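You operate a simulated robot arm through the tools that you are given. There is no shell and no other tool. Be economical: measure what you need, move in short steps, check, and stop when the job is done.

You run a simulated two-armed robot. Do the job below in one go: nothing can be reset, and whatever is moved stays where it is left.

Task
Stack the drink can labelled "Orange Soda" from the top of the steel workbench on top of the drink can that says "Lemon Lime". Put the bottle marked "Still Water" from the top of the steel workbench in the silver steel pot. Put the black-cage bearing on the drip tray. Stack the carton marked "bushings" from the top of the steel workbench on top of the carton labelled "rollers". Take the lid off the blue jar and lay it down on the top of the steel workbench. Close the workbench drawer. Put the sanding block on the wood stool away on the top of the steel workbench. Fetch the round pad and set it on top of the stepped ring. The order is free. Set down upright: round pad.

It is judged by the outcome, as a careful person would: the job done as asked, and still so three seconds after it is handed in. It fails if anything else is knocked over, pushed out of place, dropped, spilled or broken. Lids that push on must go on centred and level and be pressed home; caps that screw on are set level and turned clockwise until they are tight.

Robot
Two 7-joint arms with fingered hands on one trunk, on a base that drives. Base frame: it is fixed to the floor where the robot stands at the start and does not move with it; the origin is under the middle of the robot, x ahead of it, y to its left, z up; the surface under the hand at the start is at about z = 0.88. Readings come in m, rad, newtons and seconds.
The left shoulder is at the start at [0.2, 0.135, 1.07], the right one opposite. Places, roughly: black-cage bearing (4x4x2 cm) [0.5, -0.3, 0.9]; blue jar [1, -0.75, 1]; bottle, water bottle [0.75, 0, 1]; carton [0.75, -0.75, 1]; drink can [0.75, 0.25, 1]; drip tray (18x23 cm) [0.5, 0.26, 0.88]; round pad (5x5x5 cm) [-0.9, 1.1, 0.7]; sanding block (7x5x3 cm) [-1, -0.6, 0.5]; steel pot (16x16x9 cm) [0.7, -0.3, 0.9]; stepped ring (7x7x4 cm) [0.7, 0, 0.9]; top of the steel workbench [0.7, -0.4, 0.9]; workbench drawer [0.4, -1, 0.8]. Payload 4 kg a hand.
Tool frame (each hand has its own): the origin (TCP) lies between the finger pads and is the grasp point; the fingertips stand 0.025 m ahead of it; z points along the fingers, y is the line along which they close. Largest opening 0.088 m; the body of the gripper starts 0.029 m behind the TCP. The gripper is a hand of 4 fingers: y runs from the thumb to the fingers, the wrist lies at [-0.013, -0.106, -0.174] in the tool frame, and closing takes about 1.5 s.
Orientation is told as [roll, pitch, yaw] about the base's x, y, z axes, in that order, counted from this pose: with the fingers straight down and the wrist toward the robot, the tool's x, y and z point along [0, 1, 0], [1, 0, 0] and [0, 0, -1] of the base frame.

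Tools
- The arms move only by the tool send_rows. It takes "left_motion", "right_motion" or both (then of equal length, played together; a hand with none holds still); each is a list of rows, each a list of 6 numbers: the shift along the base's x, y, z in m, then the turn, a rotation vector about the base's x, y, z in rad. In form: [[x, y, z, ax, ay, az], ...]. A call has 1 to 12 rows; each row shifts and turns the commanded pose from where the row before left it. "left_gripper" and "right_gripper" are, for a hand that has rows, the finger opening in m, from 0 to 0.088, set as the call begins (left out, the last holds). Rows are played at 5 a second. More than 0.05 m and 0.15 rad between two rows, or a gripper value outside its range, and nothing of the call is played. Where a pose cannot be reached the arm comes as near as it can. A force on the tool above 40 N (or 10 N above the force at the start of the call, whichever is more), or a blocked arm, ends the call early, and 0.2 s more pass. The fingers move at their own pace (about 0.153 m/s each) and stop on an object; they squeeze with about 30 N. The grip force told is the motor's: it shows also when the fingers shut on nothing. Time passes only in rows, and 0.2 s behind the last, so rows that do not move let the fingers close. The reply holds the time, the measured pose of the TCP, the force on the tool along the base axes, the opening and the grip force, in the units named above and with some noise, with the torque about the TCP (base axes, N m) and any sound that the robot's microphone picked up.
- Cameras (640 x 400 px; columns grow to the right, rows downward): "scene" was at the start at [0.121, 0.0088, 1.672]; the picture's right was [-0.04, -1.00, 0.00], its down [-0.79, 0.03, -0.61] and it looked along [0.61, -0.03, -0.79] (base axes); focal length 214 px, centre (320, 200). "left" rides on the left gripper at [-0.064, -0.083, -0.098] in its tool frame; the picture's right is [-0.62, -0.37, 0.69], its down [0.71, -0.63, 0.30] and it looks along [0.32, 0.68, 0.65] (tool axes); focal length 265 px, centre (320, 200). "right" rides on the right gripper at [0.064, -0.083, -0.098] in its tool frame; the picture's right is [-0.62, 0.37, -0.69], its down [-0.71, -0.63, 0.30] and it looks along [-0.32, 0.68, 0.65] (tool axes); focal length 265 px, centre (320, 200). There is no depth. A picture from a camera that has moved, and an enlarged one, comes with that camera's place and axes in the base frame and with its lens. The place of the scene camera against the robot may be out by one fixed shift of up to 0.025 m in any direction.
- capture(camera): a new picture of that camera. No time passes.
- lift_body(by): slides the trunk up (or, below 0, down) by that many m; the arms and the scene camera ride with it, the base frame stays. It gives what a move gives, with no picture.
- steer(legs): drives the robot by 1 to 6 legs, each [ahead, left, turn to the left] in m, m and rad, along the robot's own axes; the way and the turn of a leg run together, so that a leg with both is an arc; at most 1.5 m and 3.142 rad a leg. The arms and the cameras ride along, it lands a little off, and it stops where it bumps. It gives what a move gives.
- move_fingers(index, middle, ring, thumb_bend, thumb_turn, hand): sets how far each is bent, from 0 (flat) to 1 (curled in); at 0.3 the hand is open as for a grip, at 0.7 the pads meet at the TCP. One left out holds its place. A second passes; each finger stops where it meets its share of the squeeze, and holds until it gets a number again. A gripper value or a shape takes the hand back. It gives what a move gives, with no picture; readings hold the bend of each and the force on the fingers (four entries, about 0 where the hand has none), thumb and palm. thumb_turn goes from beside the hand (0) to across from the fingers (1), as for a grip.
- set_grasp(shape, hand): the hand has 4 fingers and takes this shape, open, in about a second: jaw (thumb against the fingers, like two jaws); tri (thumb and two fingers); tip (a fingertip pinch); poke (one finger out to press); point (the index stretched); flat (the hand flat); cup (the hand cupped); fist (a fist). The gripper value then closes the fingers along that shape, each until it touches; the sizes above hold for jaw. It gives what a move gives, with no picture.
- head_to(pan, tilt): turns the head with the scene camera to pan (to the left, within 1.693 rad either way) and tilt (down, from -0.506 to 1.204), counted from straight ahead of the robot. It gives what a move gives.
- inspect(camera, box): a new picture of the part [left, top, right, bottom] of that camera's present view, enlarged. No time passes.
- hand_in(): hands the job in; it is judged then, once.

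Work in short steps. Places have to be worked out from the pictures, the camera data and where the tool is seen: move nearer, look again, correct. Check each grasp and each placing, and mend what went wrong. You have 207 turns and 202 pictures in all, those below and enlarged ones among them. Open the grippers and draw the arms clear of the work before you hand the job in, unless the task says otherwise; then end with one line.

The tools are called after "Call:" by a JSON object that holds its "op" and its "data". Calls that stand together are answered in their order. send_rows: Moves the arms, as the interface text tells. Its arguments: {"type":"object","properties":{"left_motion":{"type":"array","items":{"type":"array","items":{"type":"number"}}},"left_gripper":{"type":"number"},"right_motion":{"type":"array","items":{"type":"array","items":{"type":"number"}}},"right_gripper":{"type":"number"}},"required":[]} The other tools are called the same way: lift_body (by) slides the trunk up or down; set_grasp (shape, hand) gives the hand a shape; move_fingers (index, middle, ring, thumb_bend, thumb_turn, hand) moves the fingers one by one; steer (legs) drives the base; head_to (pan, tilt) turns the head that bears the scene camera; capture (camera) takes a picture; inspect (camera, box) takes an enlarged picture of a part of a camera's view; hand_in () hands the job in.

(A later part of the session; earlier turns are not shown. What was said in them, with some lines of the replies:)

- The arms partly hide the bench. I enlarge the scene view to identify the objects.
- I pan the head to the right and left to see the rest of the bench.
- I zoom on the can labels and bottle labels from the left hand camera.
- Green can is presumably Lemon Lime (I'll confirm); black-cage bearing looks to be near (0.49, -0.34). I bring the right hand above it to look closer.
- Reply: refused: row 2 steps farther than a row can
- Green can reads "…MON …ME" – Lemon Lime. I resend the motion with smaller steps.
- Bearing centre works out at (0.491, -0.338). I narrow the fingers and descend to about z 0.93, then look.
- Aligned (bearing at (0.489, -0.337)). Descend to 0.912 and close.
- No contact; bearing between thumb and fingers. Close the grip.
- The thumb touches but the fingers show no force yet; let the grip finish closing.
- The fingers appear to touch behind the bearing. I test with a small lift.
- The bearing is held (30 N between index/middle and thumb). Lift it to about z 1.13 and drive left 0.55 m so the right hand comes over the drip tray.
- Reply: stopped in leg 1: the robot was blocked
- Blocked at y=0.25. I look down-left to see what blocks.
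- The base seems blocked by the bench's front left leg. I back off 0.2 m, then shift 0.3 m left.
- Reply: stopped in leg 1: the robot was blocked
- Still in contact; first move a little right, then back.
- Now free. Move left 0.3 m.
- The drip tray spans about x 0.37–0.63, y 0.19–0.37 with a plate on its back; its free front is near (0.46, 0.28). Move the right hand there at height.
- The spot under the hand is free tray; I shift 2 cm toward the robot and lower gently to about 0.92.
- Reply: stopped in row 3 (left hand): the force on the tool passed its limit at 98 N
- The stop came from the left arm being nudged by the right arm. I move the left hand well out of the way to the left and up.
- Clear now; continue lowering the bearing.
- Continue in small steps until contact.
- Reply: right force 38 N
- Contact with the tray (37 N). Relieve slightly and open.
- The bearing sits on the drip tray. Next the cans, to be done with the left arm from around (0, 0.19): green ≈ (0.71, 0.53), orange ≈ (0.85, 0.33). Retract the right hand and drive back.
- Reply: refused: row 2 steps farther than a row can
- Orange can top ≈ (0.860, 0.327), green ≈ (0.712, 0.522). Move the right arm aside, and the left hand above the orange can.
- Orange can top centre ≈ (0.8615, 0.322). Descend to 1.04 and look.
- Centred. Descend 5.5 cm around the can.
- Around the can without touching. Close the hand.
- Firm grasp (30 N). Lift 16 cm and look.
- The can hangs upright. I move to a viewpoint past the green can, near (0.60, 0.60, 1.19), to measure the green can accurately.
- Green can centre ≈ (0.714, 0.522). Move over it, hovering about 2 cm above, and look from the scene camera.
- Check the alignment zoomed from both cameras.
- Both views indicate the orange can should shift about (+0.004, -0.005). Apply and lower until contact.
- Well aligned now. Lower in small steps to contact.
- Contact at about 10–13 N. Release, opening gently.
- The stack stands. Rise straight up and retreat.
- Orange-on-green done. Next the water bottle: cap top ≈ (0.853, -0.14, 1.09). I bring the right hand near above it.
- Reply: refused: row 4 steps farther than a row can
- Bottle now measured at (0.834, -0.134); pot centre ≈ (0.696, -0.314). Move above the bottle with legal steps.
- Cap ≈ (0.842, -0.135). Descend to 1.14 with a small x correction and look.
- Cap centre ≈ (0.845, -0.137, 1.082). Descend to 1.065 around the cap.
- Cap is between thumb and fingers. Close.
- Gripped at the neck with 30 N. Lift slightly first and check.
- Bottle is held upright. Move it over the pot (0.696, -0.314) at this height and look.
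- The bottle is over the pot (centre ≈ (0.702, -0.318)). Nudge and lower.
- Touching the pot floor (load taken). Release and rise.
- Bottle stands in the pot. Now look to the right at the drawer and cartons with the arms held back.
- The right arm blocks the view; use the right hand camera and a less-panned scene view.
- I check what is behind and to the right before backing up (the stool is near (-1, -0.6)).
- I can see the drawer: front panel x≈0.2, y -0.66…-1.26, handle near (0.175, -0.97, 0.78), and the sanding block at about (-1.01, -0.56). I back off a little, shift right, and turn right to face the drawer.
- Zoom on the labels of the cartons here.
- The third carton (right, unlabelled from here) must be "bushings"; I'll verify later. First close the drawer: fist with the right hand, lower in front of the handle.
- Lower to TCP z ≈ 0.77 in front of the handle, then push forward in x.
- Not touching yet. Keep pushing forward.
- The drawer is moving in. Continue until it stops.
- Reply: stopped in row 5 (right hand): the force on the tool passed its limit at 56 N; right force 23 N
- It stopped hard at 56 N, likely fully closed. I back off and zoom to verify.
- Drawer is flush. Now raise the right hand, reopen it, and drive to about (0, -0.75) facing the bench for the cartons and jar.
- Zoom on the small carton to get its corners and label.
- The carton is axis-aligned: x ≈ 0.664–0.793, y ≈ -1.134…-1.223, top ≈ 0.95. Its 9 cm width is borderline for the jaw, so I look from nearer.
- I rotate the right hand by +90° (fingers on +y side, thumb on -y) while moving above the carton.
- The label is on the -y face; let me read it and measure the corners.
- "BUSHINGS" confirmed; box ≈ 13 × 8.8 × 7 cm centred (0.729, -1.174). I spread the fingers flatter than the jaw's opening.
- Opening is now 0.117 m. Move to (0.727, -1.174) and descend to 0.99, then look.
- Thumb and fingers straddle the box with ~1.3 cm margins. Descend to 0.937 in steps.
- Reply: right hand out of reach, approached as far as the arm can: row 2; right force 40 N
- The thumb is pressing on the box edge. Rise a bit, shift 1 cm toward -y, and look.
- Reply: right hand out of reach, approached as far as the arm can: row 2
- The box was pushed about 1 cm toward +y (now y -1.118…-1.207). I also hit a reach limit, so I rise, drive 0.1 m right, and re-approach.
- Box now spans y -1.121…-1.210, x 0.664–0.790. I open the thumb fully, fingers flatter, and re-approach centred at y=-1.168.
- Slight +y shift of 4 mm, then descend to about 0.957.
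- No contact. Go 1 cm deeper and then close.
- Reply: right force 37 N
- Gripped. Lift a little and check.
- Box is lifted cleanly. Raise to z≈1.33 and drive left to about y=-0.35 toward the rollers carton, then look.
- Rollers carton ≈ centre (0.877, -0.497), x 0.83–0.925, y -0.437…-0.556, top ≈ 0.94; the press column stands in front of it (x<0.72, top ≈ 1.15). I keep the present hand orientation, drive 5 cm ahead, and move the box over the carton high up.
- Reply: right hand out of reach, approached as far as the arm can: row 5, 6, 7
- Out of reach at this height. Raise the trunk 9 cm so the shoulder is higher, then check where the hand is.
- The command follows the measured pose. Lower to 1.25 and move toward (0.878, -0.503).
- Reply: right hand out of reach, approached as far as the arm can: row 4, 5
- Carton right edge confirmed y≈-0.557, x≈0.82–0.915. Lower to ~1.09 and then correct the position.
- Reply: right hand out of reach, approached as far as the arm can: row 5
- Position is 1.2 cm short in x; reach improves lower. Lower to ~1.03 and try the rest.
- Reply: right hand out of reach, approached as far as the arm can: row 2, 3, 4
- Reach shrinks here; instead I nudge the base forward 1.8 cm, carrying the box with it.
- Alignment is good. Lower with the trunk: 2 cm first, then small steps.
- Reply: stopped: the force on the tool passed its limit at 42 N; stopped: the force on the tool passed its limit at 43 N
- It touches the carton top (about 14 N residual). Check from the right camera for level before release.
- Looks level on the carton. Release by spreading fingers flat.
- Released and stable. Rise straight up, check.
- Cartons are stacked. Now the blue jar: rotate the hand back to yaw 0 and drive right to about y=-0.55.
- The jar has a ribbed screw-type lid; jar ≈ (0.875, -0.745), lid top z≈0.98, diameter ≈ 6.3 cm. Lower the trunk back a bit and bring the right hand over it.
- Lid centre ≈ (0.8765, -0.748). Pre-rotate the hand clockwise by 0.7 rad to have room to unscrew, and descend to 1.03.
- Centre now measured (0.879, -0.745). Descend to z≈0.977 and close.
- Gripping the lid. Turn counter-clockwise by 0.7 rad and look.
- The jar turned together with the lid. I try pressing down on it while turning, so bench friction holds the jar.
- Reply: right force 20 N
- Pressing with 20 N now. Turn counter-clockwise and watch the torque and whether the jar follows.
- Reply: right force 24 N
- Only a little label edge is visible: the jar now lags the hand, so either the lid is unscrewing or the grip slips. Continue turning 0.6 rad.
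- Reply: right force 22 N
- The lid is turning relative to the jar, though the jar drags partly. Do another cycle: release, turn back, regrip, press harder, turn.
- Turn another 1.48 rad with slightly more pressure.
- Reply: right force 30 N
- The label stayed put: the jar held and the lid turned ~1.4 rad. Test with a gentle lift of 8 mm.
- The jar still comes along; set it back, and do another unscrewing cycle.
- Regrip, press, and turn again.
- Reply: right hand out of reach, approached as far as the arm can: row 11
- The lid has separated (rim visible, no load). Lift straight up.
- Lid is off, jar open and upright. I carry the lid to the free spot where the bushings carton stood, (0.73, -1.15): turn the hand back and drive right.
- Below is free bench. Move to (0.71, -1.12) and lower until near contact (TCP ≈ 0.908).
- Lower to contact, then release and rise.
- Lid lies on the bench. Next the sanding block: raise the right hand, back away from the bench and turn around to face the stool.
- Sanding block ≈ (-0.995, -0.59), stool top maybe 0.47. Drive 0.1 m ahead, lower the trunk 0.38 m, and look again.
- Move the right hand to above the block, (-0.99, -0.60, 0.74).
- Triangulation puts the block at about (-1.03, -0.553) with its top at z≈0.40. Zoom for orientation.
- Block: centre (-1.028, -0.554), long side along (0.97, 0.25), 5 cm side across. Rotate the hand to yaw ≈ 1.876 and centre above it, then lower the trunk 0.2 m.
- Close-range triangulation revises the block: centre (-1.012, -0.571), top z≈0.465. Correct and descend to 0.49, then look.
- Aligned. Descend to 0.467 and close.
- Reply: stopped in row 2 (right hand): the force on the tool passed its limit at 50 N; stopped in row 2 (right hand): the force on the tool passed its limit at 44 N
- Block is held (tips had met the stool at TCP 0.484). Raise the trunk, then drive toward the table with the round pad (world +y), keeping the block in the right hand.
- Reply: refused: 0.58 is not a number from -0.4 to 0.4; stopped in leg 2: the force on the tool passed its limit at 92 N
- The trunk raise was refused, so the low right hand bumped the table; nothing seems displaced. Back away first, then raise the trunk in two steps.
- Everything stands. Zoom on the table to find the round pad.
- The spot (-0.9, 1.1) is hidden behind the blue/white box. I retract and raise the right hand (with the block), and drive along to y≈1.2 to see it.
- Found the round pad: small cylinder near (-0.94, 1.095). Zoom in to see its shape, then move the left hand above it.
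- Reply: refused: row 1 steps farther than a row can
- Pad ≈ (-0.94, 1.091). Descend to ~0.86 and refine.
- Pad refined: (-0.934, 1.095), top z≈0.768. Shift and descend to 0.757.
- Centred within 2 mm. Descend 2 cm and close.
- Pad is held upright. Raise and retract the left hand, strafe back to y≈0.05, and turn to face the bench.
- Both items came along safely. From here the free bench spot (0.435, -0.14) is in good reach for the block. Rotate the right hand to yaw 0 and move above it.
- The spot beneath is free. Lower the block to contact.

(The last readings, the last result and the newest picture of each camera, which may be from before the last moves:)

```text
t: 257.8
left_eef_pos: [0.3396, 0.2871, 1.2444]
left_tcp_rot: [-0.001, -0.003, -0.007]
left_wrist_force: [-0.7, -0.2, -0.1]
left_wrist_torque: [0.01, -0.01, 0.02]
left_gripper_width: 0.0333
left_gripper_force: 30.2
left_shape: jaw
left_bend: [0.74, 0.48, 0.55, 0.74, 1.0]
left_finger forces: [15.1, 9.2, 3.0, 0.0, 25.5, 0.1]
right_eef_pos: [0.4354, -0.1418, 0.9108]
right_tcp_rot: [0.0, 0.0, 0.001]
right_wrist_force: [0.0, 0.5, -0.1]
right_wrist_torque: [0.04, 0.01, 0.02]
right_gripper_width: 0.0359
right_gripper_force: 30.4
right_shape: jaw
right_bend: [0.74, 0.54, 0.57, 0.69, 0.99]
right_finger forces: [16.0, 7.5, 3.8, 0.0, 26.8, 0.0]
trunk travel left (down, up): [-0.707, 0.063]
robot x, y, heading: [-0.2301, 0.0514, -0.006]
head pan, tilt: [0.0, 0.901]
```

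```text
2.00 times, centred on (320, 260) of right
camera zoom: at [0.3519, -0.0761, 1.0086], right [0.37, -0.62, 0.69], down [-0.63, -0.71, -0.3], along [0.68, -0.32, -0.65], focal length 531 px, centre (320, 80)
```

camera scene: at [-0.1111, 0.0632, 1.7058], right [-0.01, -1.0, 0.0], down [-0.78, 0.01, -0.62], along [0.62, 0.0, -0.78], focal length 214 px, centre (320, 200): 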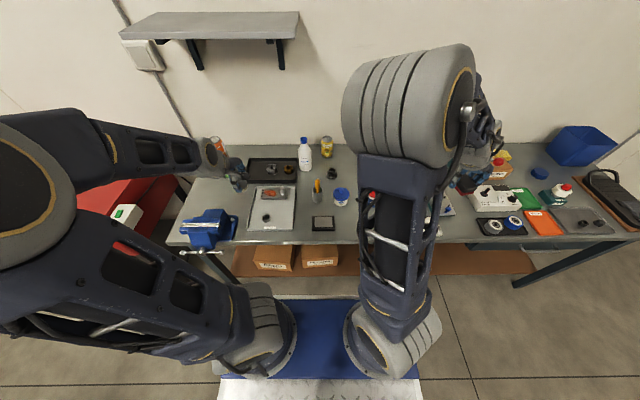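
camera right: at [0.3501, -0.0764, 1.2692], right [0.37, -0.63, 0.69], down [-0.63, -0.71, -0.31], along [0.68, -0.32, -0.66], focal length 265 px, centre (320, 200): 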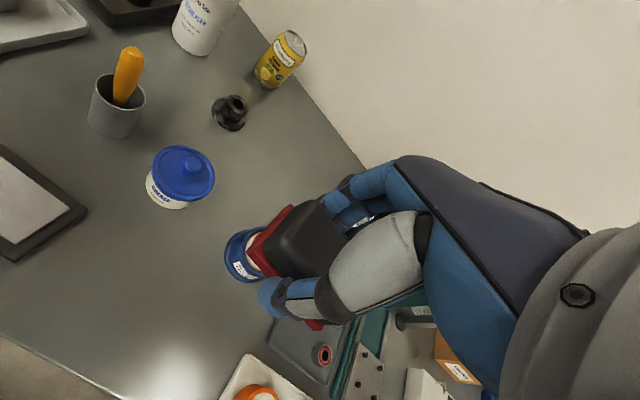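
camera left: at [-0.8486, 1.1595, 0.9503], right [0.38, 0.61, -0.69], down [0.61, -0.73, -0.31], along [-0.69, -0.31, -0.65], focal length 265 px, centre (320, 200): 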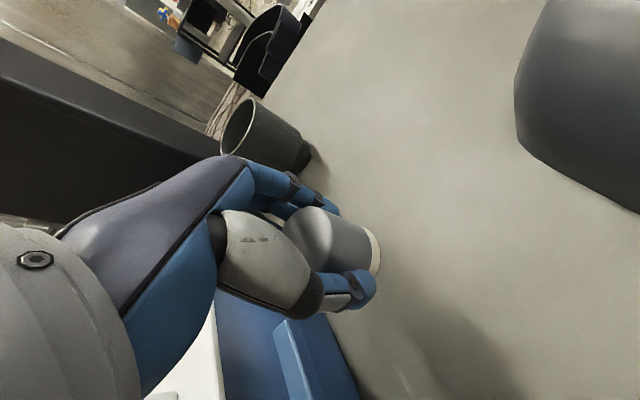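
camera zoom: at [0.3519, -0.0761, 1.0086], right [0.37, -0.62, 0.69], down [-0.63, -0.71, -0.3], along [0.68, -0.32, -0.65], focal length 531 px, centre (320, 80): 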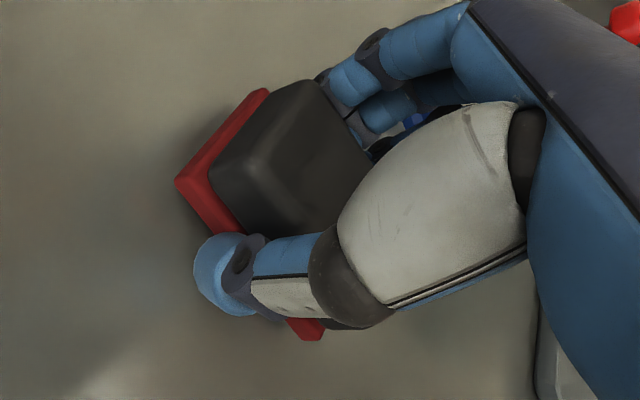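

Near the surface; continue in millimetre steps to contact, then release.

Call:
{"op": "send_rows", "data": {"right_motion": [[0, 0, -0.002, 0, 0, 0], [0, 0, -0.002, 0, 0, 0], [0, 0, -0.002, 0, 0, 0], [0, 0, 0, 0, 0, 0]]}}

Call:
{"op": "send_rows", "data": {"right_motion": [[0, 0, 0, 0, 0, 0], [0, 0, 0, 0, 0, 0], [0, 0, 0, 0, 0, 0], [0, 0, 0, 0, 0, 0]], "right_gripper": 0.08}}

Call:
{"op": "send_rows", "data": {"right_motion": [[0, 0, 0.02, 0, 0, 0], [0, 0, 0.03, 0, 0, 0], [0, 0, 0.045, 0, 0, 0], [0, 0, 0.045, 0, 0, 0], [0, 0, 0.045, 0, 0, 0], [0, -0.02, 0.045, 0, 0, 0], [0, -0.04, 0.03, 0, 0, 0], [0, -0.045, 0.02, 0, 0, 0]]}}

Call:
{"op": "capture", "data": {"camera": "scene"}}

```text
t: 258.8
left_eef_pos: [0.3401, 0.2855, 1.244]
left_tcp_rot: [0.001, -0.001, -0.007]
left_wrist_force: [0.0, -0.7, -0.2]
left_wrist_torque: [0.0, -0.03, 0.0]
left_gripper_width: 0.0328
left_gripper_force: 30.0
left_shape: jaw
left_bend: [0.74, 0.48, 0.55, 0.74, 1.0]
left_finger forces: [15.1, 9.1, 3.1, 0.0, 25.6, 0.0]
right_eef_pos: [0.4365, -0.1417, 0.9045]
right_tcp_rot: [0.0, -0.004, 0.0]
right_wrist_force: [-1.3, -0.6, 20.4]
right_wrist_torque: [-0.3, -0.25, 0.06]
right_gripper_width: 0.0362
right_gripper_force: 30.2
right_shape: jaw
right_bend: [0.75, 0.54, 0.54, 0.7, 0.99]
right_finger forces: [16.5, 8.9, 14.4, 0.0, 32.3, 0.0]
trunk travel left (down, up): [-0.707, 0.063]
robot x, y, heading: [-0.2329, 0.0549, -0.003]
head pan, tilt: [0.0, 0.901]
```

```text
t: 259.8
left_eef_pos: [0.3399, 0.287, 1.2445]
left_tcp_rot: [0.001, -0.002, -0.007]
left_wrist_force: [-0.3, 0.3, -0.2]
left_wrist_torque: [-0.02, 0.01, 0.03]
left_gripper_width: 0.0332
left_gripper_force: 30.0
left_shape: jaw
left_bend: [0.74, 0.48, 0.55, 0.74, 1.0]
left_finger forces: [15.1, 9.2, 2.9, 0.0, 25.7, 0.0]
right_eef_pos: [0.4351, -0.1406, 0.9043]
right_tcp_rot: [-0.001, 0.001, 0.0]
right_wrist_force: [-0.2, -0.1, 12.6]
right_wrist_torque: [-0.05, -0.51, 0.05]
right_gripper_width: 0.079
right_gripper_force: 0.0
right_shape: jaw
right_bend: [0.3, 0.3, 0.3, 0.33, 0.98]
right_finger forces: [0.6, 10.6, 0.0, 0.0, 0.9, 0.2]
trunk travel left (down, up): [-0.707, 0.063]
robot x, y, heading: [-0.2338, 0.0515, -0.007]
head pan, tilt: [0.0, 0.901]
```

```text
t: 261.6
left_eef_pos: [0.3403, 0.2867, 1.2435]
left_tcp_rot: [0.0, -0.001, -0.007]
left_wrist_force: [-0.2, 0.0, 0.2]
left_wrist_torque: [-0.01, -0.03, 0.01]
left_gripper_width: 0.0334
left_gripper_force: 29.9
left_shape: jaw
left_bend: [0.74, 0.48, 0.55, 0.74, 1.0]
left_finger forces: [15.2, 9.2, 2.9, 0.0, 25.6, 0.0]
right_eef_pos: [0.4356, -0.2452, 1.1831]
right_tcp_rot: [0.0, 0.0, 0.002]
right_wrist_force: [0.1, -0.2, -0.7]
right_wrist_torque: [-0.02, 0.02, -0.03]
right_gripper_width: 0.0796
right_gripper_force: 0.0
right_shape: jaw
right_bend: [0.3, 0.31, 0.3, 0.32, 0.98]
right_finger forces: [0.0, 0.0, 0.0, 0.0, 0.1, 0.0]
trunk travel left (down, up): [-0.707, 0.063]
robot x, y, heading: [-0.236, 0.0513, -0.005]
head pan, tilt: [0.0, 0.901]
```

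```text
39 pictures are left
camera scene: at [-0.111, 0.0639, 1.7057], right [-0.01, -1.0, 0.0], down [-0.78, 0.0, -0.62], along [0.62, 0.0, -0.78], focal length 214 px, centre (320, 200)
```

scene: 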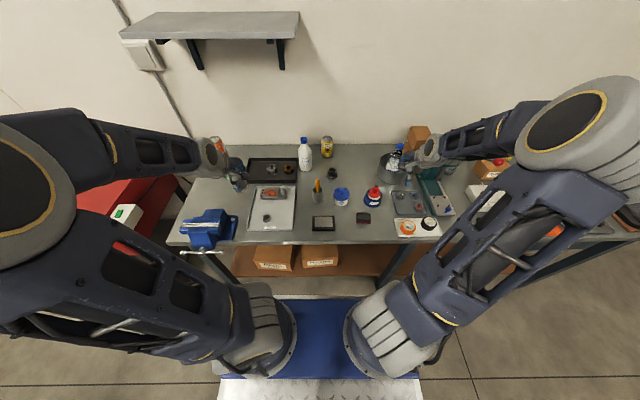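

Block is set on the bench. Raise the right hand clear and drive up to the bench for the pad.

Call:
{"op": "send_rows", "data": {"right_motion": [[-0.02, -0.02, 0.035, 0, 0, 0], [-0.02, -0.03, 0.03, 0, 0, 0], [0, -0.04, 0.02, 0, 0, 0]]}}

Call:
{"op": "steer", "data": {"legs": [[0.23, 0, 0.005]]}}

Call:
{"op": "capture", "data": {"camera": "left"}}

Call:
{"op": "inspect", "data": {"camera": "scene", "box": [240, 100, 460, 260]}}

```text
t: 262.4
left_eef_pos: [0.3401, 0.2866, 1.2445]
left_tcp_rot: [0.002, -0.003, -0.005]
left_wrist_force: [-0.2, 0.4, 0.3]
left_wrist_torque: [-0.03, 0.0, 0.0]
left_gripper_width: 0.033
left_gripper_force: 30.0
left_shape: jaw
left_bend: [0.74, 0.48, 0.55, 0.74, 1.0]
left_finger forces: [15.1, 9.1, 2.9, 0.1, 25.6, 0.0]
right_eef_pos: [0.3958, -0.3346, 1.2684]
right_tcp_rot: [0.0, -0.002, 0.002]
right_wrist_force: [0.4, -0.7, 0.3]
right_wrist_torque: [-0.01, 0.04, -0.02]
right_gripper_width: 0.0801
right_gripper_force: 0.1
right_shape: jaw
right_bend: [0.3, 0.31, 0.3, 0.32, 0.98]
right_finger forces: [0.0, 0.0, 0.0, 0.1, 0.1, 0.0]
trunk travel left (down, up): [-0.707, 0.063]
robot x, y, heading: [-0.2375, 0.0499, -0.006]
head pan, tilt: [0.0, 0.901]
```

```text
t: 264.1
left_eef_pos: [0.5718, 0.2887, 1.2427]
left_tcp_rot: [0.0, -0.002, 0.0]
left_wrist_force: [0.2, 0.1, -0.6]
left_wrist_torque: [-0.01, 0.0, -0.01]
left_gripper_width: 0.0331
left_gripper_force: 30.1
left_shape: jaw
left_bend: [0.74, 0.48, 0.55, 0.74, 1.0]
left_finger forces: [15.1, 9.2, 3.0, 0.0, 25.7, 0.1]
right_eef_pos: [0.6311, -0.3312, 1.2693]
right_tcp_rot: [0.002, -0.001, 0.005]
right_wrist_force: [-0.3, 0.1, 0.5]
right_wrist_torque: [-0.02, -0.03, -0.01]
right_gripper_width: 0.0804
right_gripper_force: 0.0
right_shape: jaw
right_bend: [0.3, 0.31, 0.3, 0.32, 0.98]
right_finger forces: [0.0, 0.1, 0.1, 0.0, 0.1, 0.1]
trunk travel left (down, up): [-0.707, 0.063]
robot x, y, heading: [0.0035, 0.053, -0.002]
head pan, tilt: [0.0, 0.901]
```

```text
38 pictures are left
camera left: at [0.4882, 0.2245, 1.3405], right [-0.37, -0.62, -0.69], down [-0.63, 0.71, -0.31], along [0.68, 0.32, -0.65], focal length 265 px, centre (320, 200)
```

left: 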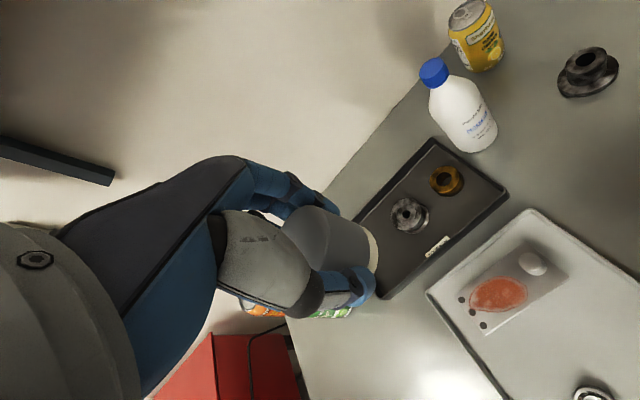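

```text
2.50 times, centred on (350, 180) of scene
camera zoom: at [0.1219, 0.0632, 1.7058], right [0.0, -1.0, 0.0], down [-0.78, 0.0, -0.62], along [0.62, 0.0, -0.78], focal length 536 px, centre (245, 250)
```

zoom: 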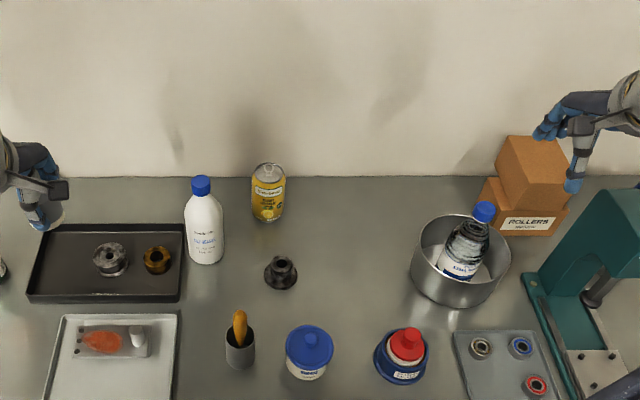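

Ring is the dark one near (0.71, 0). Bring the left hand to (0.60, 0.03, 1.15) for an accurate view of it.

Call:
{"op": "send_rows", "data": {"left_motion": [[0.004, -0.04, -0.01, 0, 0, 0], [0.004, -0.04, -0.01, 0, 0, 0], [0.004, -0.04, -0.01, 0, 0, 0], [0.004, -0.04, -0.015, 0, 0, 0], [0.004, -0.04, -0.015, 0, 0, 0], [0.004, -0.04, -0.015, 0, 0, 0], [0.004, -0.019, -0.015, 0, 0, 0], [0, 0, 0, 0, 0, 0]]}}

Call:
{"op": "capture", "data": {"camera": "left"}}

Call:
{"op": "inspect", "data": {"camera": "left", "box": [370, 150, 490, 250]}}

```text
t: 265.9
left_eef_pos: [0.5965, 0.0502, 1.158]
left_tcp_rot: [0.0, -0.002, -0.002]
left_wrist_force: [0.4, 0.5, 0.3]
left_wrist_torque: [0.01, 0.03, 0.02]
left_gripper_width: 0.0331
left_gripper_force: 30.3
left_shape: jaw
left_bend: [0.74, 0.49, 0.55, 0.74, 1.0]
left_finger forces: [15.1, 9.1, 3.1, 0.1, 25.5, 0.0]
left hand out of reach, approached as far as the arm can: row 3, 4
right_eef_pos: [0.6317, -0.3324, 1.2672]
right_tcp_rot: [-0.001, 0.0, 0.006]
right_wrist_force: [-0.7, -1.2, 0.3]
right_wrist_torque: [-0.02, 0.01, -0.02]
right_gripper_width: 0.0798
right_gripper_force: 0.0
right_shape: jaw
right_bend: [0.3, 0.31, 0.3, 0.32, 0.98]
right_finger forces: [0.0, 0.0, 0.0, 0.0, 0.1, 0.1]
trunk travel left (down, up): [-0.707, 0.063]
robot x, y, heading: [-0.0009, 0.0502, 0.0]
head pan, tilt: [0.0, 0.901]
```

```text
36 pictures are left
camera left: at [0.5126, -0.0144, 1.2548], right [-0.37, -0.62, -0.69], down [-0.63, 0.72, -0.31], along [0.68, 0.32, -0.65], focal length 265 px, centre (320, 200)
```

left: 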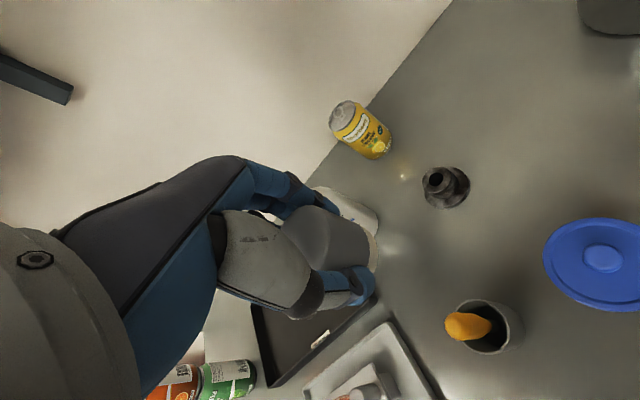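

```text
4.00 times, centred on (430, 200) of left
camera zoom: at [0.5126, -0.0144, 1.2548], right [-0.37, -0.62, -0.69], down [-0.63, 0.72, -0.31], along [0.68, 0.32, -0.65], focal length 1062 px, centre (-120, 200)
```

zoom: 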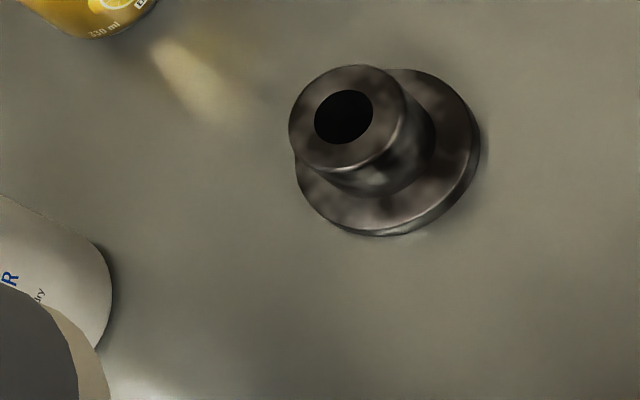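

Ring centre ≈ (0.715, -0.0175), hub top ≈ 0.92, hub diameter ≈ 4.4 cm. Move the pad above it at TCP z≈1.03 and check.

Call:
{"op": "send_rows", "data": {"left_motion": [[0.03, -0.017, -0.015, 0, 0, 0], [0.03, -0.017, -0.015, 0, 0, 0], [0.03, -0.017, -0.02, 0, 0, 0], [0.0285, -0.0167, -0.025, 0, 0, 0], [0, 0, -0.04, 0, 0, 0], [0, 0, 0, 0, 0, 0]]}}

Call:
{"op": "capture", "data": {"camera": "left"}}

Call:
{"op": "inspect", "data": {"camera": "scene", "box": [300, 130, 380, 230]}}

```text
t: 267.3
left_eef_pos: [0.7153, -0.0164, 1.0446]
left_tcp_rot: [0.001, -0.002, 0.0]
left_wrist_force: [-0.4, -0.5, -0.4]
left_wrist_torque: [0.01, -0.02, -0.02]
left_gripper_width: 0.0333
left_gripper_force: 29.9
left_shape: jaw
left_bend: [0.74, 0.49, 0.55, 0.74, 1.0]
left_finger forces: [15.1, 9.4, 3.2, 0.0, 25.7, 0.1]
right_eef_pos: [0.6313, -0.3313, 1.2669]
right_tcp_rot: [-0.001, 0.0, 0.006]
right_wrist_force: [-0.1, -0.7, -0.1]
right_wrist_torque: [-0.01, -0.02, 0.02]
right_gripper_width: 0.08
right_gripper_force: 0.0
right_shape: jaw
right_bend: [0.3, 0.31, 0.3, 0.32, 0.98]
right_finger forces: [0.0, 0.0, 0.0, 0.0, 0.0, 0.0]
trunk travel left (down, up): [-0.707, 0.063]
robot x, y, heading: [-0.0005, 0.0533, -0.004]
head pan, tilt: [0.0, 0.901]
```

```text
34 pictures are left
camera left: at [0.6331, -0.0804, 1.1409], right [-0.37, -0.62, -0.69], down [-0.63, 0.71, -0.3], along [0.68, 0.32, -0.65], focal length 265 px, centre (320, 200)
```

left: 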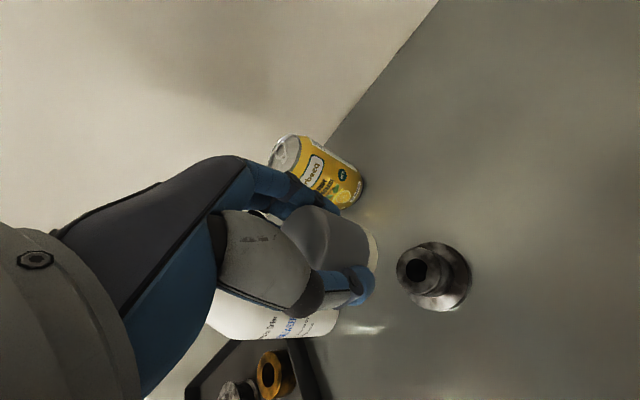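

```text
4.00 times, centred on (340, 180) of scene
camera zoom: at [0.122, 0.0631, 1.7057], right [0.0, -1.0, 0.0], down [-0.78, 0.0, -0.62], along [0.62, 0.0, -0.78], focal length 858 px, centre (240, 280)
```

zoom: 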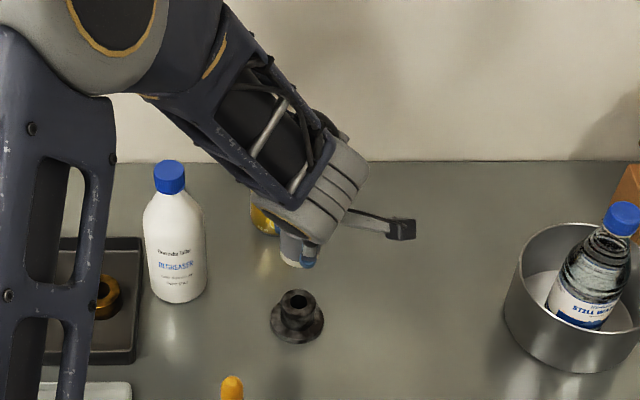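

Triangulated hub centre ≈ (0.720, -0.016), top ≈ 0.916. Shift +5 mm in x and lower to about 1 cm above, then check.

Call:
{"op": "send_rows", "data": {"left_motion": [[0.005, 0.0005, -0.03, 0, 0, 0], [0, 0, -0.03, 0, 0, 0], [0, 0, -0.013, 0, 0, 0], [0, 0, 0, 0, 0, 0]]}}

Call:
{"op": "inspect", "data": {"camera": "left", "box": [260, 180, 460, 340]}}

Call:
{"op": "inspect", "data": {"camera": "scene", "box": [315, 170, 365, 230]}}

```text
t: 268.3
left_eef_pos: [0.7203, -0.0181, 0.9711]
left_tcp_rot: [-0.001, -0.002, 0.0]
left_wrist_force: [0.1, 0.7, 0.5]
left_wrist_torque: [0.0, 0.0, 0.01]
left_gripper_width: 0.0329
left_gripper_force: 29.9
left_shape: jaw
left_bend: [0.74, 0.49, 0.55, 0.74, 1.0]
left_finger forces: [15.0, 9.4, 3.4, 0.0, 25.7, 0.0]
right_eef_pos: [0.6311, -0.3332, 1.2671]
right_tcp_rot: [0.0, 0.001, 0.006]
right_wrist_force: [0.1, 0.2, -0.1]
right_wrist_torque: [-0.03, -0.01, 0.01]
right_gripper_width: 0.08
right_gripper_force: 0.0
right_shape: jaw
right_bend: [0.3, 0.31, 0.3, 0.32, 0.98]
right_finger forces: [0.0, 0.0, 0.1, 0.0, 0.0, 0.0]
trunk travel left (down, up): [-0.707, 0.063]
robot x, y, heading: [0.0023, 0.0515, 0.002]
head pan, tilt: [0.0, 0.901]
```

```text
2.50 times, centred on (360, 260) of left
camera zoom: at [0.6364, -0.0809, 1.068], right [-0.37, -0.62, -0.69], down [-0.63, 0.71, -0.31], along [0.68, 0.32, -0.65], focal length 664 px, centre (220, 50)
```

zoom: 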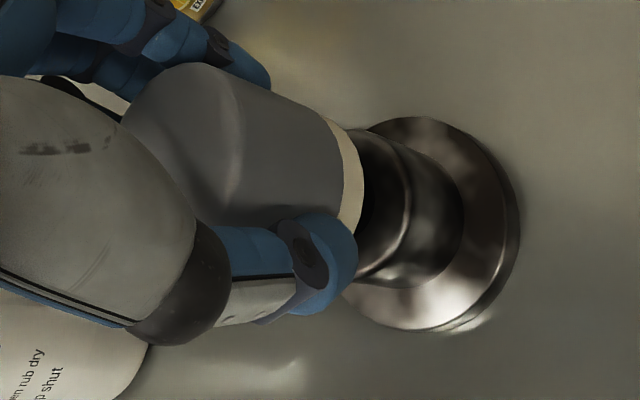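

```text
6.67 times, centred on (340, 200) of scene
camera zoom: at [0.122, 0.0631, 1.7057], right [0.0, -1.0, 0.0], down [-0.78, 0.0, -0.62], along [0.62, 0.0, -0.78], focal length 1430 px, centre (187, 200)
```

zoom: 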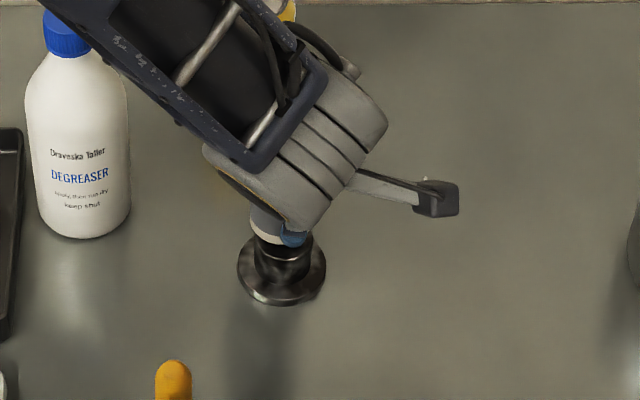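

Alignment is within ~2–3 mm; apply -2 mm in y and lower to contact.

Call:
{"op": "send_rows", "data": {"left_motion": [[-0.001, -0.002, -0.005, 0, 0, 0], [0, 0, -0.004, 0, 0, 0], [0, 0, -0.003, 0, 0, 0], [0, 0, 0, 0, 0, 0]]}}

Call:
{"op": "inspect", "data": {"camera": "left", "box": [260, 180, 460, 340]}}

```text
t: 269.3
left_eef_pos: [0.7192, -0.019, 0.9583]
left_tcp_rot: [-0.001, -0.002, 0.0]
left_wrist_force: [0.1, 1.0, -0.8]
left_wrist_torque: [0.01, -0.03, -0.02]
left_gripper_width: 0.0332
left_gripper_force: 30.2
left_shape: jaw
left_bend: [0.74, 0.49, 0.55, 0.74, 1.0]
left_finger forces: [15.1, 9.3, 3.3, 0.0, 25.6, 0.0]
right_eef_pos: [0.6318, -0.3319, 1.2674]
right_tcp_rot: [0.0, 0.0, 0.004]
right_wrist_force: [0.1, -0.8, 0.8]
right_wrist_torque: [0.02, 0.01, -0.01]
right_gripper_width: 0.0797
right_gripper_force: 0.1
right_shape: jaw
right_bend: [0.3, 0.31, 0.3, 0.32, 0.98]
right_finger forces: [0.0, 0.0, 0.0, 0.0, 0.0, 0.0]
trunk travel left (down, up): [-0.707, 0.063]
robot x, y, heading: [-0.0006, 0.0478, 0.001]
head pan, tilt: [0.0, 0.901]
```

```text
2.50 times, centred on (360, 260) of left
camera zoom: at [0.6353, -0.0831, 1.0562], right [-0.37, -0.62, -0.69], down [-0.63, 0.71, -0.31], along [0.68, 0.32, -0.65], focal length 664 px, centre (220, 50)
```

zoom: 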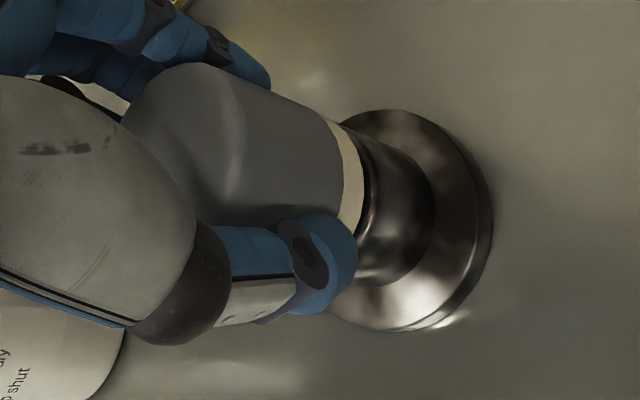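

Edges of pad and hub line up well. Lower further to contact.

Call:
{"op": "send_rows", "data": {"left_motion": [[0, 0, -0.003, 0, 0, 0], [0, 0, -0.002, 0, 0, 0], [0, 0, -0.002, 0, 0, 0], [0, 0, 0, 0, 0, 0]]}}

Call:
{"op": "inspect", "data": {"camera": "left", "box": [260, 180, 460, 340]}}

```text
t: 270.3
left_eef_pos: [0.7199, -0.0193, 0.955]
left_tcp_rot: [-0.002, -0.006, 0.001]
left_wrist_force: [-3.1, 2.3, 34.8]
left_wrist_torque: [0.1, -0.04, 0.01]
left_gripper_width: 0.0356
left_gripper_force: 30.0
left_shape: jaw
left_bend: [0.75, 0.48, 0.55, 0.74, 1.0]
left_finger forces: [16.3, 11.0, 4.7, 0.1, 32.4, 0.1]
right_eef_pos: [0.6299, -0.3311, 1.2678]
right_tcp_rot: [-0.001, 0.0, 0.006]
right_wrist_force: [0.0, -0.2, 1.3]
right_wrist_torque: [0.01, 0.01, 0.03]
right_gripper_width: 0.0799
right_gripper_force: 0.1
right_shape: jaw
right_bend: [0.3, 0.31, 0.3, 0.32, 0.98]
right_finger forces: [0.0, 0.0, 0.0, 0.0, 0.0, 0.0]
trunk travel left (down, up): [-0.707, 0.063]
robot x, y, heading: [-0.0027, 0.0528, 0.001]
head pan, tilt: [0.0, 0.901]
```

```text
2.50 times, centred on (360, 260) of left
camera zoom: at [0.6359, -0.0836, 1.0521], right [-0.36, -0.62, -0.69], down [-0.63, 0.71, -0.31], along [0.69, 0.32, -0.65], focal length 664 px, centre (220, 50)
```

zoom: 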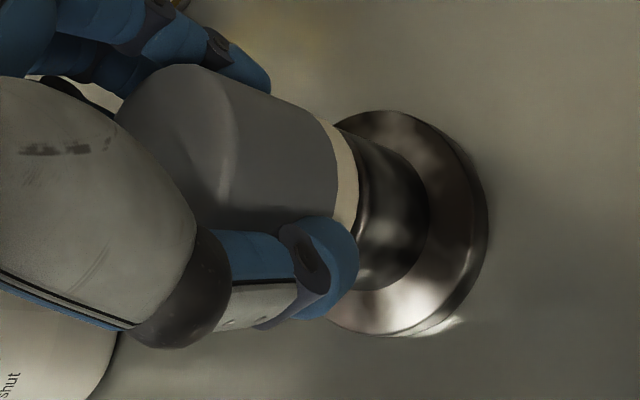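

Contact (35 N). Relieve slightly, release and rise.

Call:
{"op": "send_rows", "data": {"left_motion": [[0, 0, 0.002, 0, 0, 0], [0, 0, 0.001, 0, 0, 0], [0, 0, 0, 0, 0, 0]]}}

Call:
{"op": "send_rows", "data": {"left_motion": [[0, 0, 0, 0, 0, 0], [0, 0, 0, 0, 0, 0], [0, 0, 0, 0, 0, 0], [0, 0, 0, 0, 0, 0]], "left_gripper": 0.075}}

Call:
{"op": "inspect", "data": {"camera": "left", "box": [260, 180, 460, 340]}}

```text
t: 271.1
left_eef_pos: [0.7184, -0.0182, 0.9563]
left_tcp_rot: [0.0, -0.002, 0.0]
left_wrist_force: [5.5, -4.5, 20.8]
left_wrist_torque: [-0.03, -0.22, -0.05]
left_gripper_width: 0.0356
left_gripper_force: 29.5
left_shape: jaw
left_bend: [0.75, 0.48, 0.55, 0.75, 1.0]
left_finger forces: [19.2, 11.5, 3.7, 0.0, 27.6, 0.0]
right_eef_pos: [0.6308, -0.331, 1.2676]
right_tcp_rot: [0.0, 0.0, 0.004]
right_wrist_force: [0.8, 0.7, -0.3]
right_wrist_torque: [0.01, 0.01, 0.0]
right_gripper_width: 0.0801
right_gripper_force: 0.0
right_shape: jaw
right_bend: [0.3, 0.31, 0.3, 0.32, 0.98]
right_finger forces: [0.0, 0.0, 0.1, 0.1, 0.0, 0.1]
trunk travel left (down, up): [-0.707, 0.063]
robot x, y, heading: [0.0008, 0.054, 0.002]
head pan, tilt: [0.0, 0.901]
```

```text
t: 272.1
left_eef_pos: [0.7173, -0.0186, 0.9558]
left_tcp_rot: [0.0, 0.0, 0.0]
left_wrist_force: [0.5, 0.5, 0.5]
left_wrist_torque: [0.0, 0.0, 0.0]
left_gripper_width: 0.0746
left_gripper_force: 0.1
left_shape: jaw
left_bend: [0.28, 0.33, 0.31, 0.43, 0.99]
left_finger forces: [0.0, 0.0, 0.1, 0.0, 0.0, 0.0]
right_eef_pos: [0.6309, -0.3322, 1.2681]
right_tcp_rot: [-0.001, 0.0, 0.006]
right_wrist_force: [0.4, 0.4, -0.3]
right_wrist_torque: [0.0, -0.01, 0.02]
right_gripper_width: 0.08
right_gripper_force: 0.0
right_shape: jaw
right_bend: [0.3, 0.31, 0.3, 0.32, 0.98]
right_finger forces: [0.0, 0.1, 0.0, 0.1, 0.1, 0.0]
trunk travel left (down, up): [-0.707, 0.063]
robot x, y, heading: [-0.0028, 0.0542, -0.0]
head pan, tilt: [0.0, 0.901]
```

```text
2.50 times, centred on (360, 260) of left
camera zoom: at [0.6349, -0.0824, 1.0526], right [-0.37, -0.62, -0.69], down [-0.63, 0.71, -0.3], along [0.68, 0.32, -0.65], focal length 664 px, centre (220, 50)
```

zoom: 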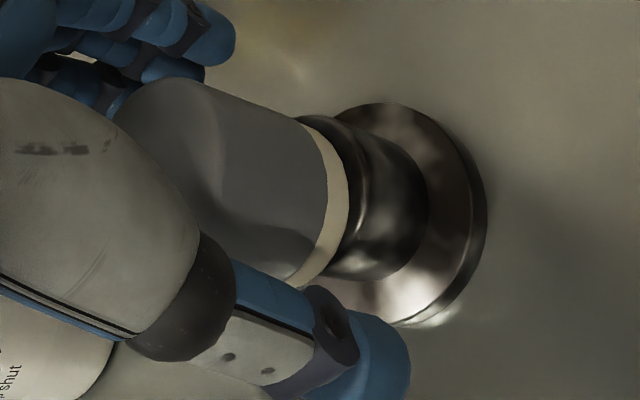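

The pad rests on the hub, nearly concentric. Rise straight up and retract, then view.

Call:
{"op": "send_rows", "data": {"left_motion": [[0, 0, 0.02, 0, 0, 0], [0, 0, 0.025, 0, 0, 0], [0, 0, 0.03, 0, 0, 0], [0, 0, 0.045, 0, 0, 0], [-0.02, 0.01, 0.04, 0, 0, 0], [-0.03, 0.02, 0.03, 0, 0, 0], [-0.03, 0.03, 0.02, 0, 0, 0], [-0.02, 0.045, 0, 0, 0, 0], [0, 0.045, 0, 0, 0, 0]]}}

Call:
{"op": "inspect", "data": {"camera": "scene", "box": [315, 170, 365, 230]}}

Call:
{"op": "capture", "data": {"camera": "left"}}

Call:
{"op": "capture", "data": {"camera": "scene"}}

```text
t: 274.1
left_eef_pos: [0.617, 0.1296, 1.1657]
left_tcp_rot: [-0.001, 0.001, -0.003]
left_wrist_force: [0.1, -1.0, -0.5]
left_wrist_torque: [-0.01, 0.01, -0.05]
left_gripper_width: 0.075
left_gripper_force: 0.0
left_shape: jaw
left_bend: [0.28, 0.33, 0.31, 0.43, 0.99]
left_finger forces: [0.1, 0.0, 0.0, 0.0, 0.1, 0.0]
right_eef_pos: [0.63, -0.3327, 1.2671]
right_tcp_rot: [0.0, 0.002, 0.005]
right_wrist_force: [0.2, -0.2, 0.4]
right_wrist_torque: [0.01, 0.02, -0.01]
right_gripper_width: 0.0799
right_gripper_force: 0.0
right_shape: jaw
right_bend: [0.3, 0.31, 0.3, 0.32, 0.98]
right_finger forces: [0.0, 0.1, 0.0, 0.1, 0.1, 0.0]
trunk travel left (down, up): [-0.707, 0.063]
robot x, y, heading: [0.0051, 0.0577, -0.004]
head pan, tilt: [0.0, 0.901]
```

```text
6.67 times, centred on (340, 200) of scene
camera zoom: at [0.122, 0.0627, 1.7058], right [0.0, -1.0, 0.0], down [-0.78, 0.0, -0.62], along [0.62, 0.0, -0.78], focal length 1430 px, centre (187, 200)
```

zoom: 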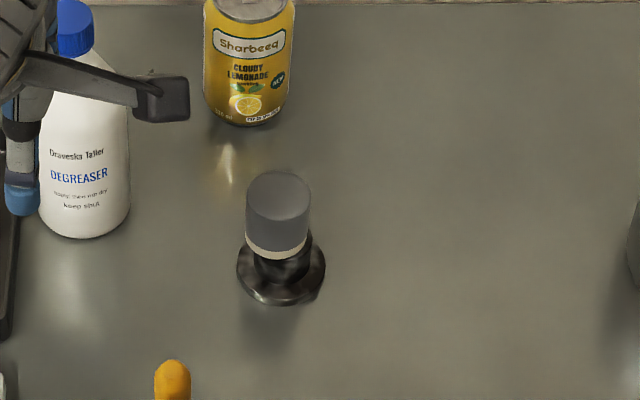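

```text
26 pictures are left
camera left: at [0.533, 0.0662, 1.2631], right [-0.37, -0.62, -0.69], down [-0.63, 0.72, -0.3], along [0.68, 0.32, -0.65], focal length 265 px, centre (320, 200)
```

left: 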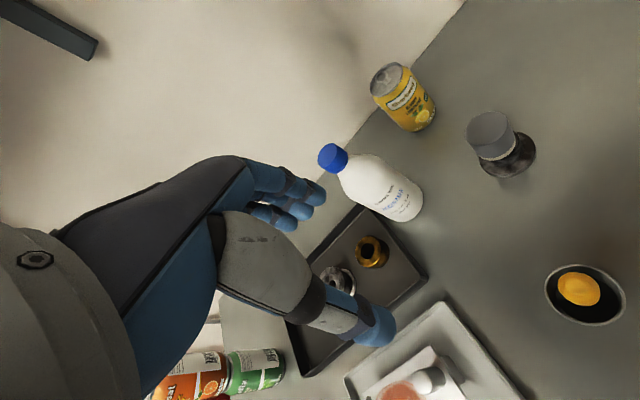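

```text
25 pictures are left
camera scene: at [0.122, 0.0627, 1.7058], right [0.0, -1.0, 0.0], down [-0.78, 0.0, -0.62], along [0.62, 0.0, -0.78], focal length 214 px, centre (320, 200)
```

scene: 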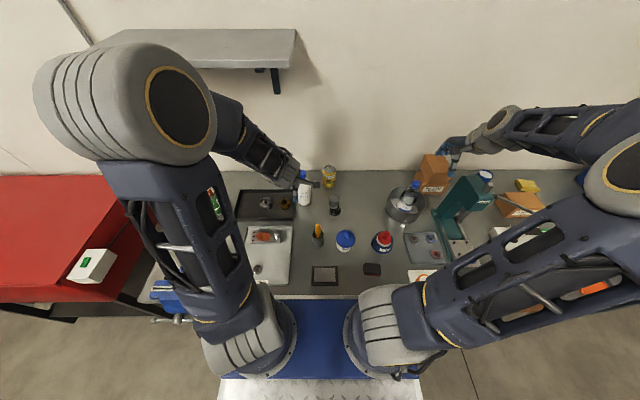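

Pad is upright and nearly concentric on the ring. I draw the arms clear, back off a little, and take a final overview.

Call:
{"op": "send_rows", "data": {"left_motion": [[-0.02, 0.03, 0.03, 0, 0, 0], [-0.02, 0.03, 0.03, 0, 0, 0], [0, 0.03, 0.03, 0, 0, 0]], "right_motion": [[-0.03, 0, 0.02, 0, 0, 0], [-0.03, 0, 0.02, 0, 0, 0], [-0.02, 0, 0, 0, 0, 0]], "left_gripper": 0.088, "right_gripper": 0.088}}

Call:
{"op": "steer", "data": {"legs": [[-0.3, 0, 0]]}}

Call:
{"op": "head_to", "data": {"pan": -0.35, "tilt": 0.75}}

Call:
{"op": "capture", "data": {"camera": "scene"}}

Call:
{"op": "inspect", "data": {"camera": "scene", "box": [200, 100, 400, 260]}}

```text
t: 275.1
left_eef_pos: [0.5808, 0.119, 1.2322]
left_tcp_rot: [-0.004, 0.031, -0.241]
left_wrist_force: [-0.9, 0.3, -0.4]
left_wrist_torque: [-0.01, 0.02, 0.05]
left_gripper_width: 0.0879
left_gripper_force: 0.0
left_shape: jaw
left_bend: [0.3, 0.3, 0.3, 0.3, 0.98]
left_finger forces: [0.1, 0.0, 0.0, 0.0, 0.0, 0.1]
left hand out of reach, approached as far as the arm can: row 2
right_eef_pos: [0.5518, -0.3314, 1.3062]
right_tcp_rot: [-0.001, 0.002, 0.008]
right_wrist_force: [0.4, 0.5, -0.5]
right_wrist_torque: [0.0, 0.05, -0.01]
right_gripper_width: 0.0875
right_gripper_force: 0.1
right_shape: jaw
right_bend: [0.3, 0.3, 0.3, 0.3, 0.98]
right_finger forces: [0.1, 0.0, 0.0, 0.0, 0.0, 0.1]
trunk travel left (down, up): [-0.707, 0.063]
robot x, y, heading: [0.0009, 0.054, 0.004]
head pan, tilt: [0.0, 0.901]
stopped in row 3 (left hand): the arm was blocked; the commanded pose is now the measured one
```

```text
t: 277.2
left_eef_pos: [0.2769, 0.1169, 1.2311]
left_tcp_rot: [-0.004, 0.032, -0.243]
left_wrist_force: [-0.8, -0.4, -0.4]
left_wrist_torque: [0.0, 0.01, 0.03]
left_gripper_width: 0.0875
left_gripper_force: 0.1
left_shape: jaw
left_bend: [0.3, 0.3, 0.3, 0.3, 0.98]
left_finger forces: [0.1, 0.0, 0.0, 0.0, 0.1, 0.0]
right_eef_pos: [0.2448, -0.3341, 1.3049]
right_tcp_rot: [0.0, 0.001, 0.005]
right_wrist_force: [-0.5, -0.9, 0.3]
right_wrist_torque: [0.01, 0.0, 0.0]
right_gripper_width: 0.0877
right_gripper_force: 0.0
right_shape: jaw
right_bend: [0.3, 0.3, 0.3, 0.3, 0.98]
right_finger forces: [0.0, 0.1, 0.0, 0.0, 0.0, 0.0]
trunk travel left (down, up): [-0.707, 0.063]
robot x, y, heading: [-0.3074, 0.0521, -0.002]
head pan, tilt: [0.0, 0.901]
```

```text
t: 278.0
left_eef_pos: [0.2779, 0.1176, 1.2314]
left_tcp_rot: [-0.004, 0.03, -0.244]
left_wrist_force: [0.0, -0.5, -0.2]
left_wrist_torque: [0.02, -0.01, 0.0]
left_gripper_width: 0.0876
left_gripper_force: 0.1
left_shape: jaw
left_bend: [0.3, 0.3, 0.3, 0.3, 0.98]
left_finger forces: [0.0, 0.1, 0.1, 0.0, 0.0, 0.0]
right_eef_pos: [0.2461, -0.3333, 1.3056]
right_tcp_rot: [0.0, -0.001, 0.004]
right_wrist_force: [0.4, -0.6, -0.1]
right_wrist_torque: [-0.02, 0.03, 0.03]
right_gripper_width: 0.0879
right_gripper_force: 0.2
right_shape: jaw
right_bend: [0.3, 0.3, 0.3, 0.3, 0.98]
right_finger forces: [0.0, 0.1, 0.1, 0.1, 0.1, 0.1]
trunk travel left (down, up): [-0.707, 0.063]
robot x, y, heading: [-0.3059, 0.0541, -0.001]
head pan, tilt: [-0.351, 0.75]
```

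```text
24 pictures are left
camera scene: at [-0.1797, 0.0349, 1.7176], right [-0.35, -0.94, 0.0], down [-0.64, 0.24, -0.73], along [0.69, -0.25, -0.68], focal length 214 px, centre (320, 200)
```

scene: 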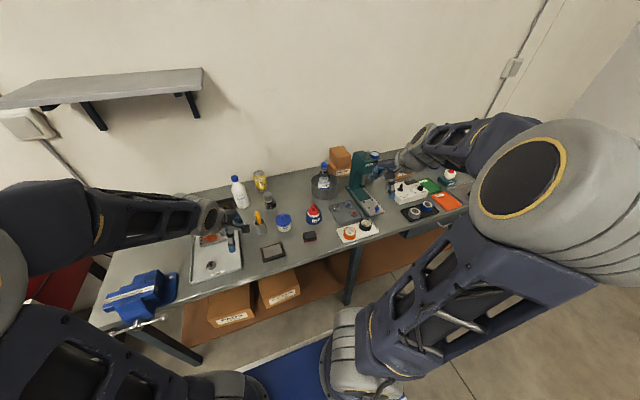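

```text
2.50 times, centred on (300, 180) of scene
camera zoom: at [-0.1797, 0.0349, 1.7176], right [-0.35, -0.94, 0.0], down [-0.64, 0.24, -0.73], along [0.69, -0.25, -0.68], focal length 536 px, centre (370, 250)
```

zoom: 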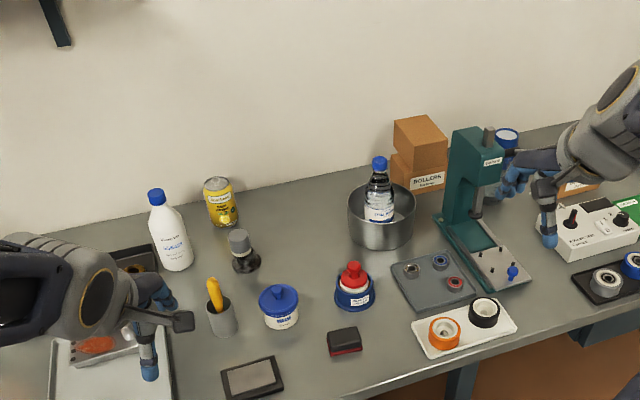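

Right half is in order. A last check of the left part (cans, drip tray).

Call:
{"op": "head_to", "data": {"pan": 0.35, "tilt": 0.75}}

Call:
{"op": "capture", "data": {"camera": "scene"}}

Call:
{"op": "capture", "data": {"camera": "left"}}

```text
t: 279.1
left_eef_pos: [0.2769, 0.1166, 1.2312]
left_tcp_rot: [-0.003, 0.032, -0.244]
left_wrist_force: [0.1, 0.3, -0.5]
left_wrist_torque: [0.02, 0.0, 0.01]
left_gripper_width: 0.0876
left_gripper_force: 0.0
left_shape: jaw
left_bend: [0.3, 0.3, 0.3, 0.3, 0.98]
left_finger forces: [0.0, 0.0, 0.1, 0.1, 0.1, 0.1]
right_eef_pos: [0.2446, -0.3331, 1.3051]
right_tcp_rot: [0.0, 0.0, 0.005]
right_wrist_force: [-0.2, -0.2, 0.0]
right_wrist_torque: [-0.04, 0.0, 0.02]
right_gripper_width: 0.0873
right_gripper_force: 0.0
right_shape: jaw
right_bend: [0.3, 0.3, 0.3, 0.3, 0.98]
right_finger forces: [0.0, 0.0, 0.1, 0.1, 0.0, 0.0]
trunk travel left (down, up): [-0.707, 0.063]
robot x, y, heading: [-0.306, 0.0497, -0.006]
head pan, tilt: [0.351, 0.75]
```

```text
22 pictures are left
camera scene: at [-0.1795, 0.0917, 1.7177], right [0.34, -0.94, 0.0], down [-0.64, -0.23, -0.73], along [0.69, 0.25, -0.68], focal length 214 px, centre (320, 200)
```

scene: 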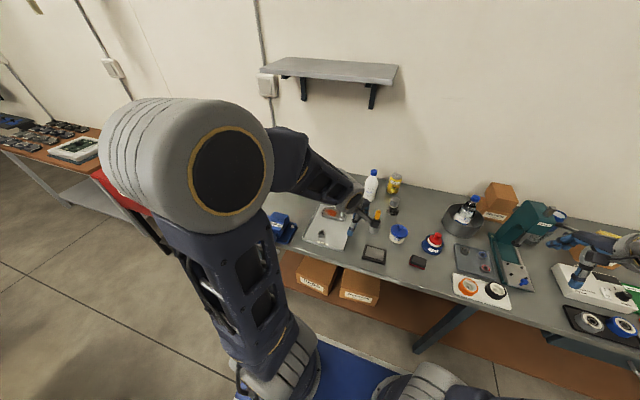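

```text
21 pictures are left
camera left: at [0.1837, 0.0749, 1.3308], right [-0.53, -0.51, -0.68], down [-0.45, 0.85, -0.29], along [0.72, 0.15, -0.68], focal length 265 px, centre (320, 200)
```

left: 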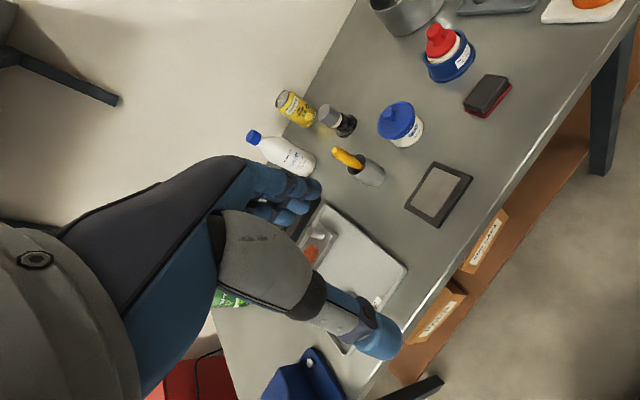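

The cans (still standing in the last left-hand view), pad, block and bearing tray all look in order, and the arms are clear with open grippers. I hand the job in.

Call:
{"op": "hand_in", "data": {}}

```text
The job is handed in.
```

I finished all eight tasks and handed the job in. In my last pictures everything was in place and standing, and the arms were clear with the grippers open. While carrying the sanding block, the right hand bumped the table that held the round pad. I saw nothing knocked over or moved afterwards.
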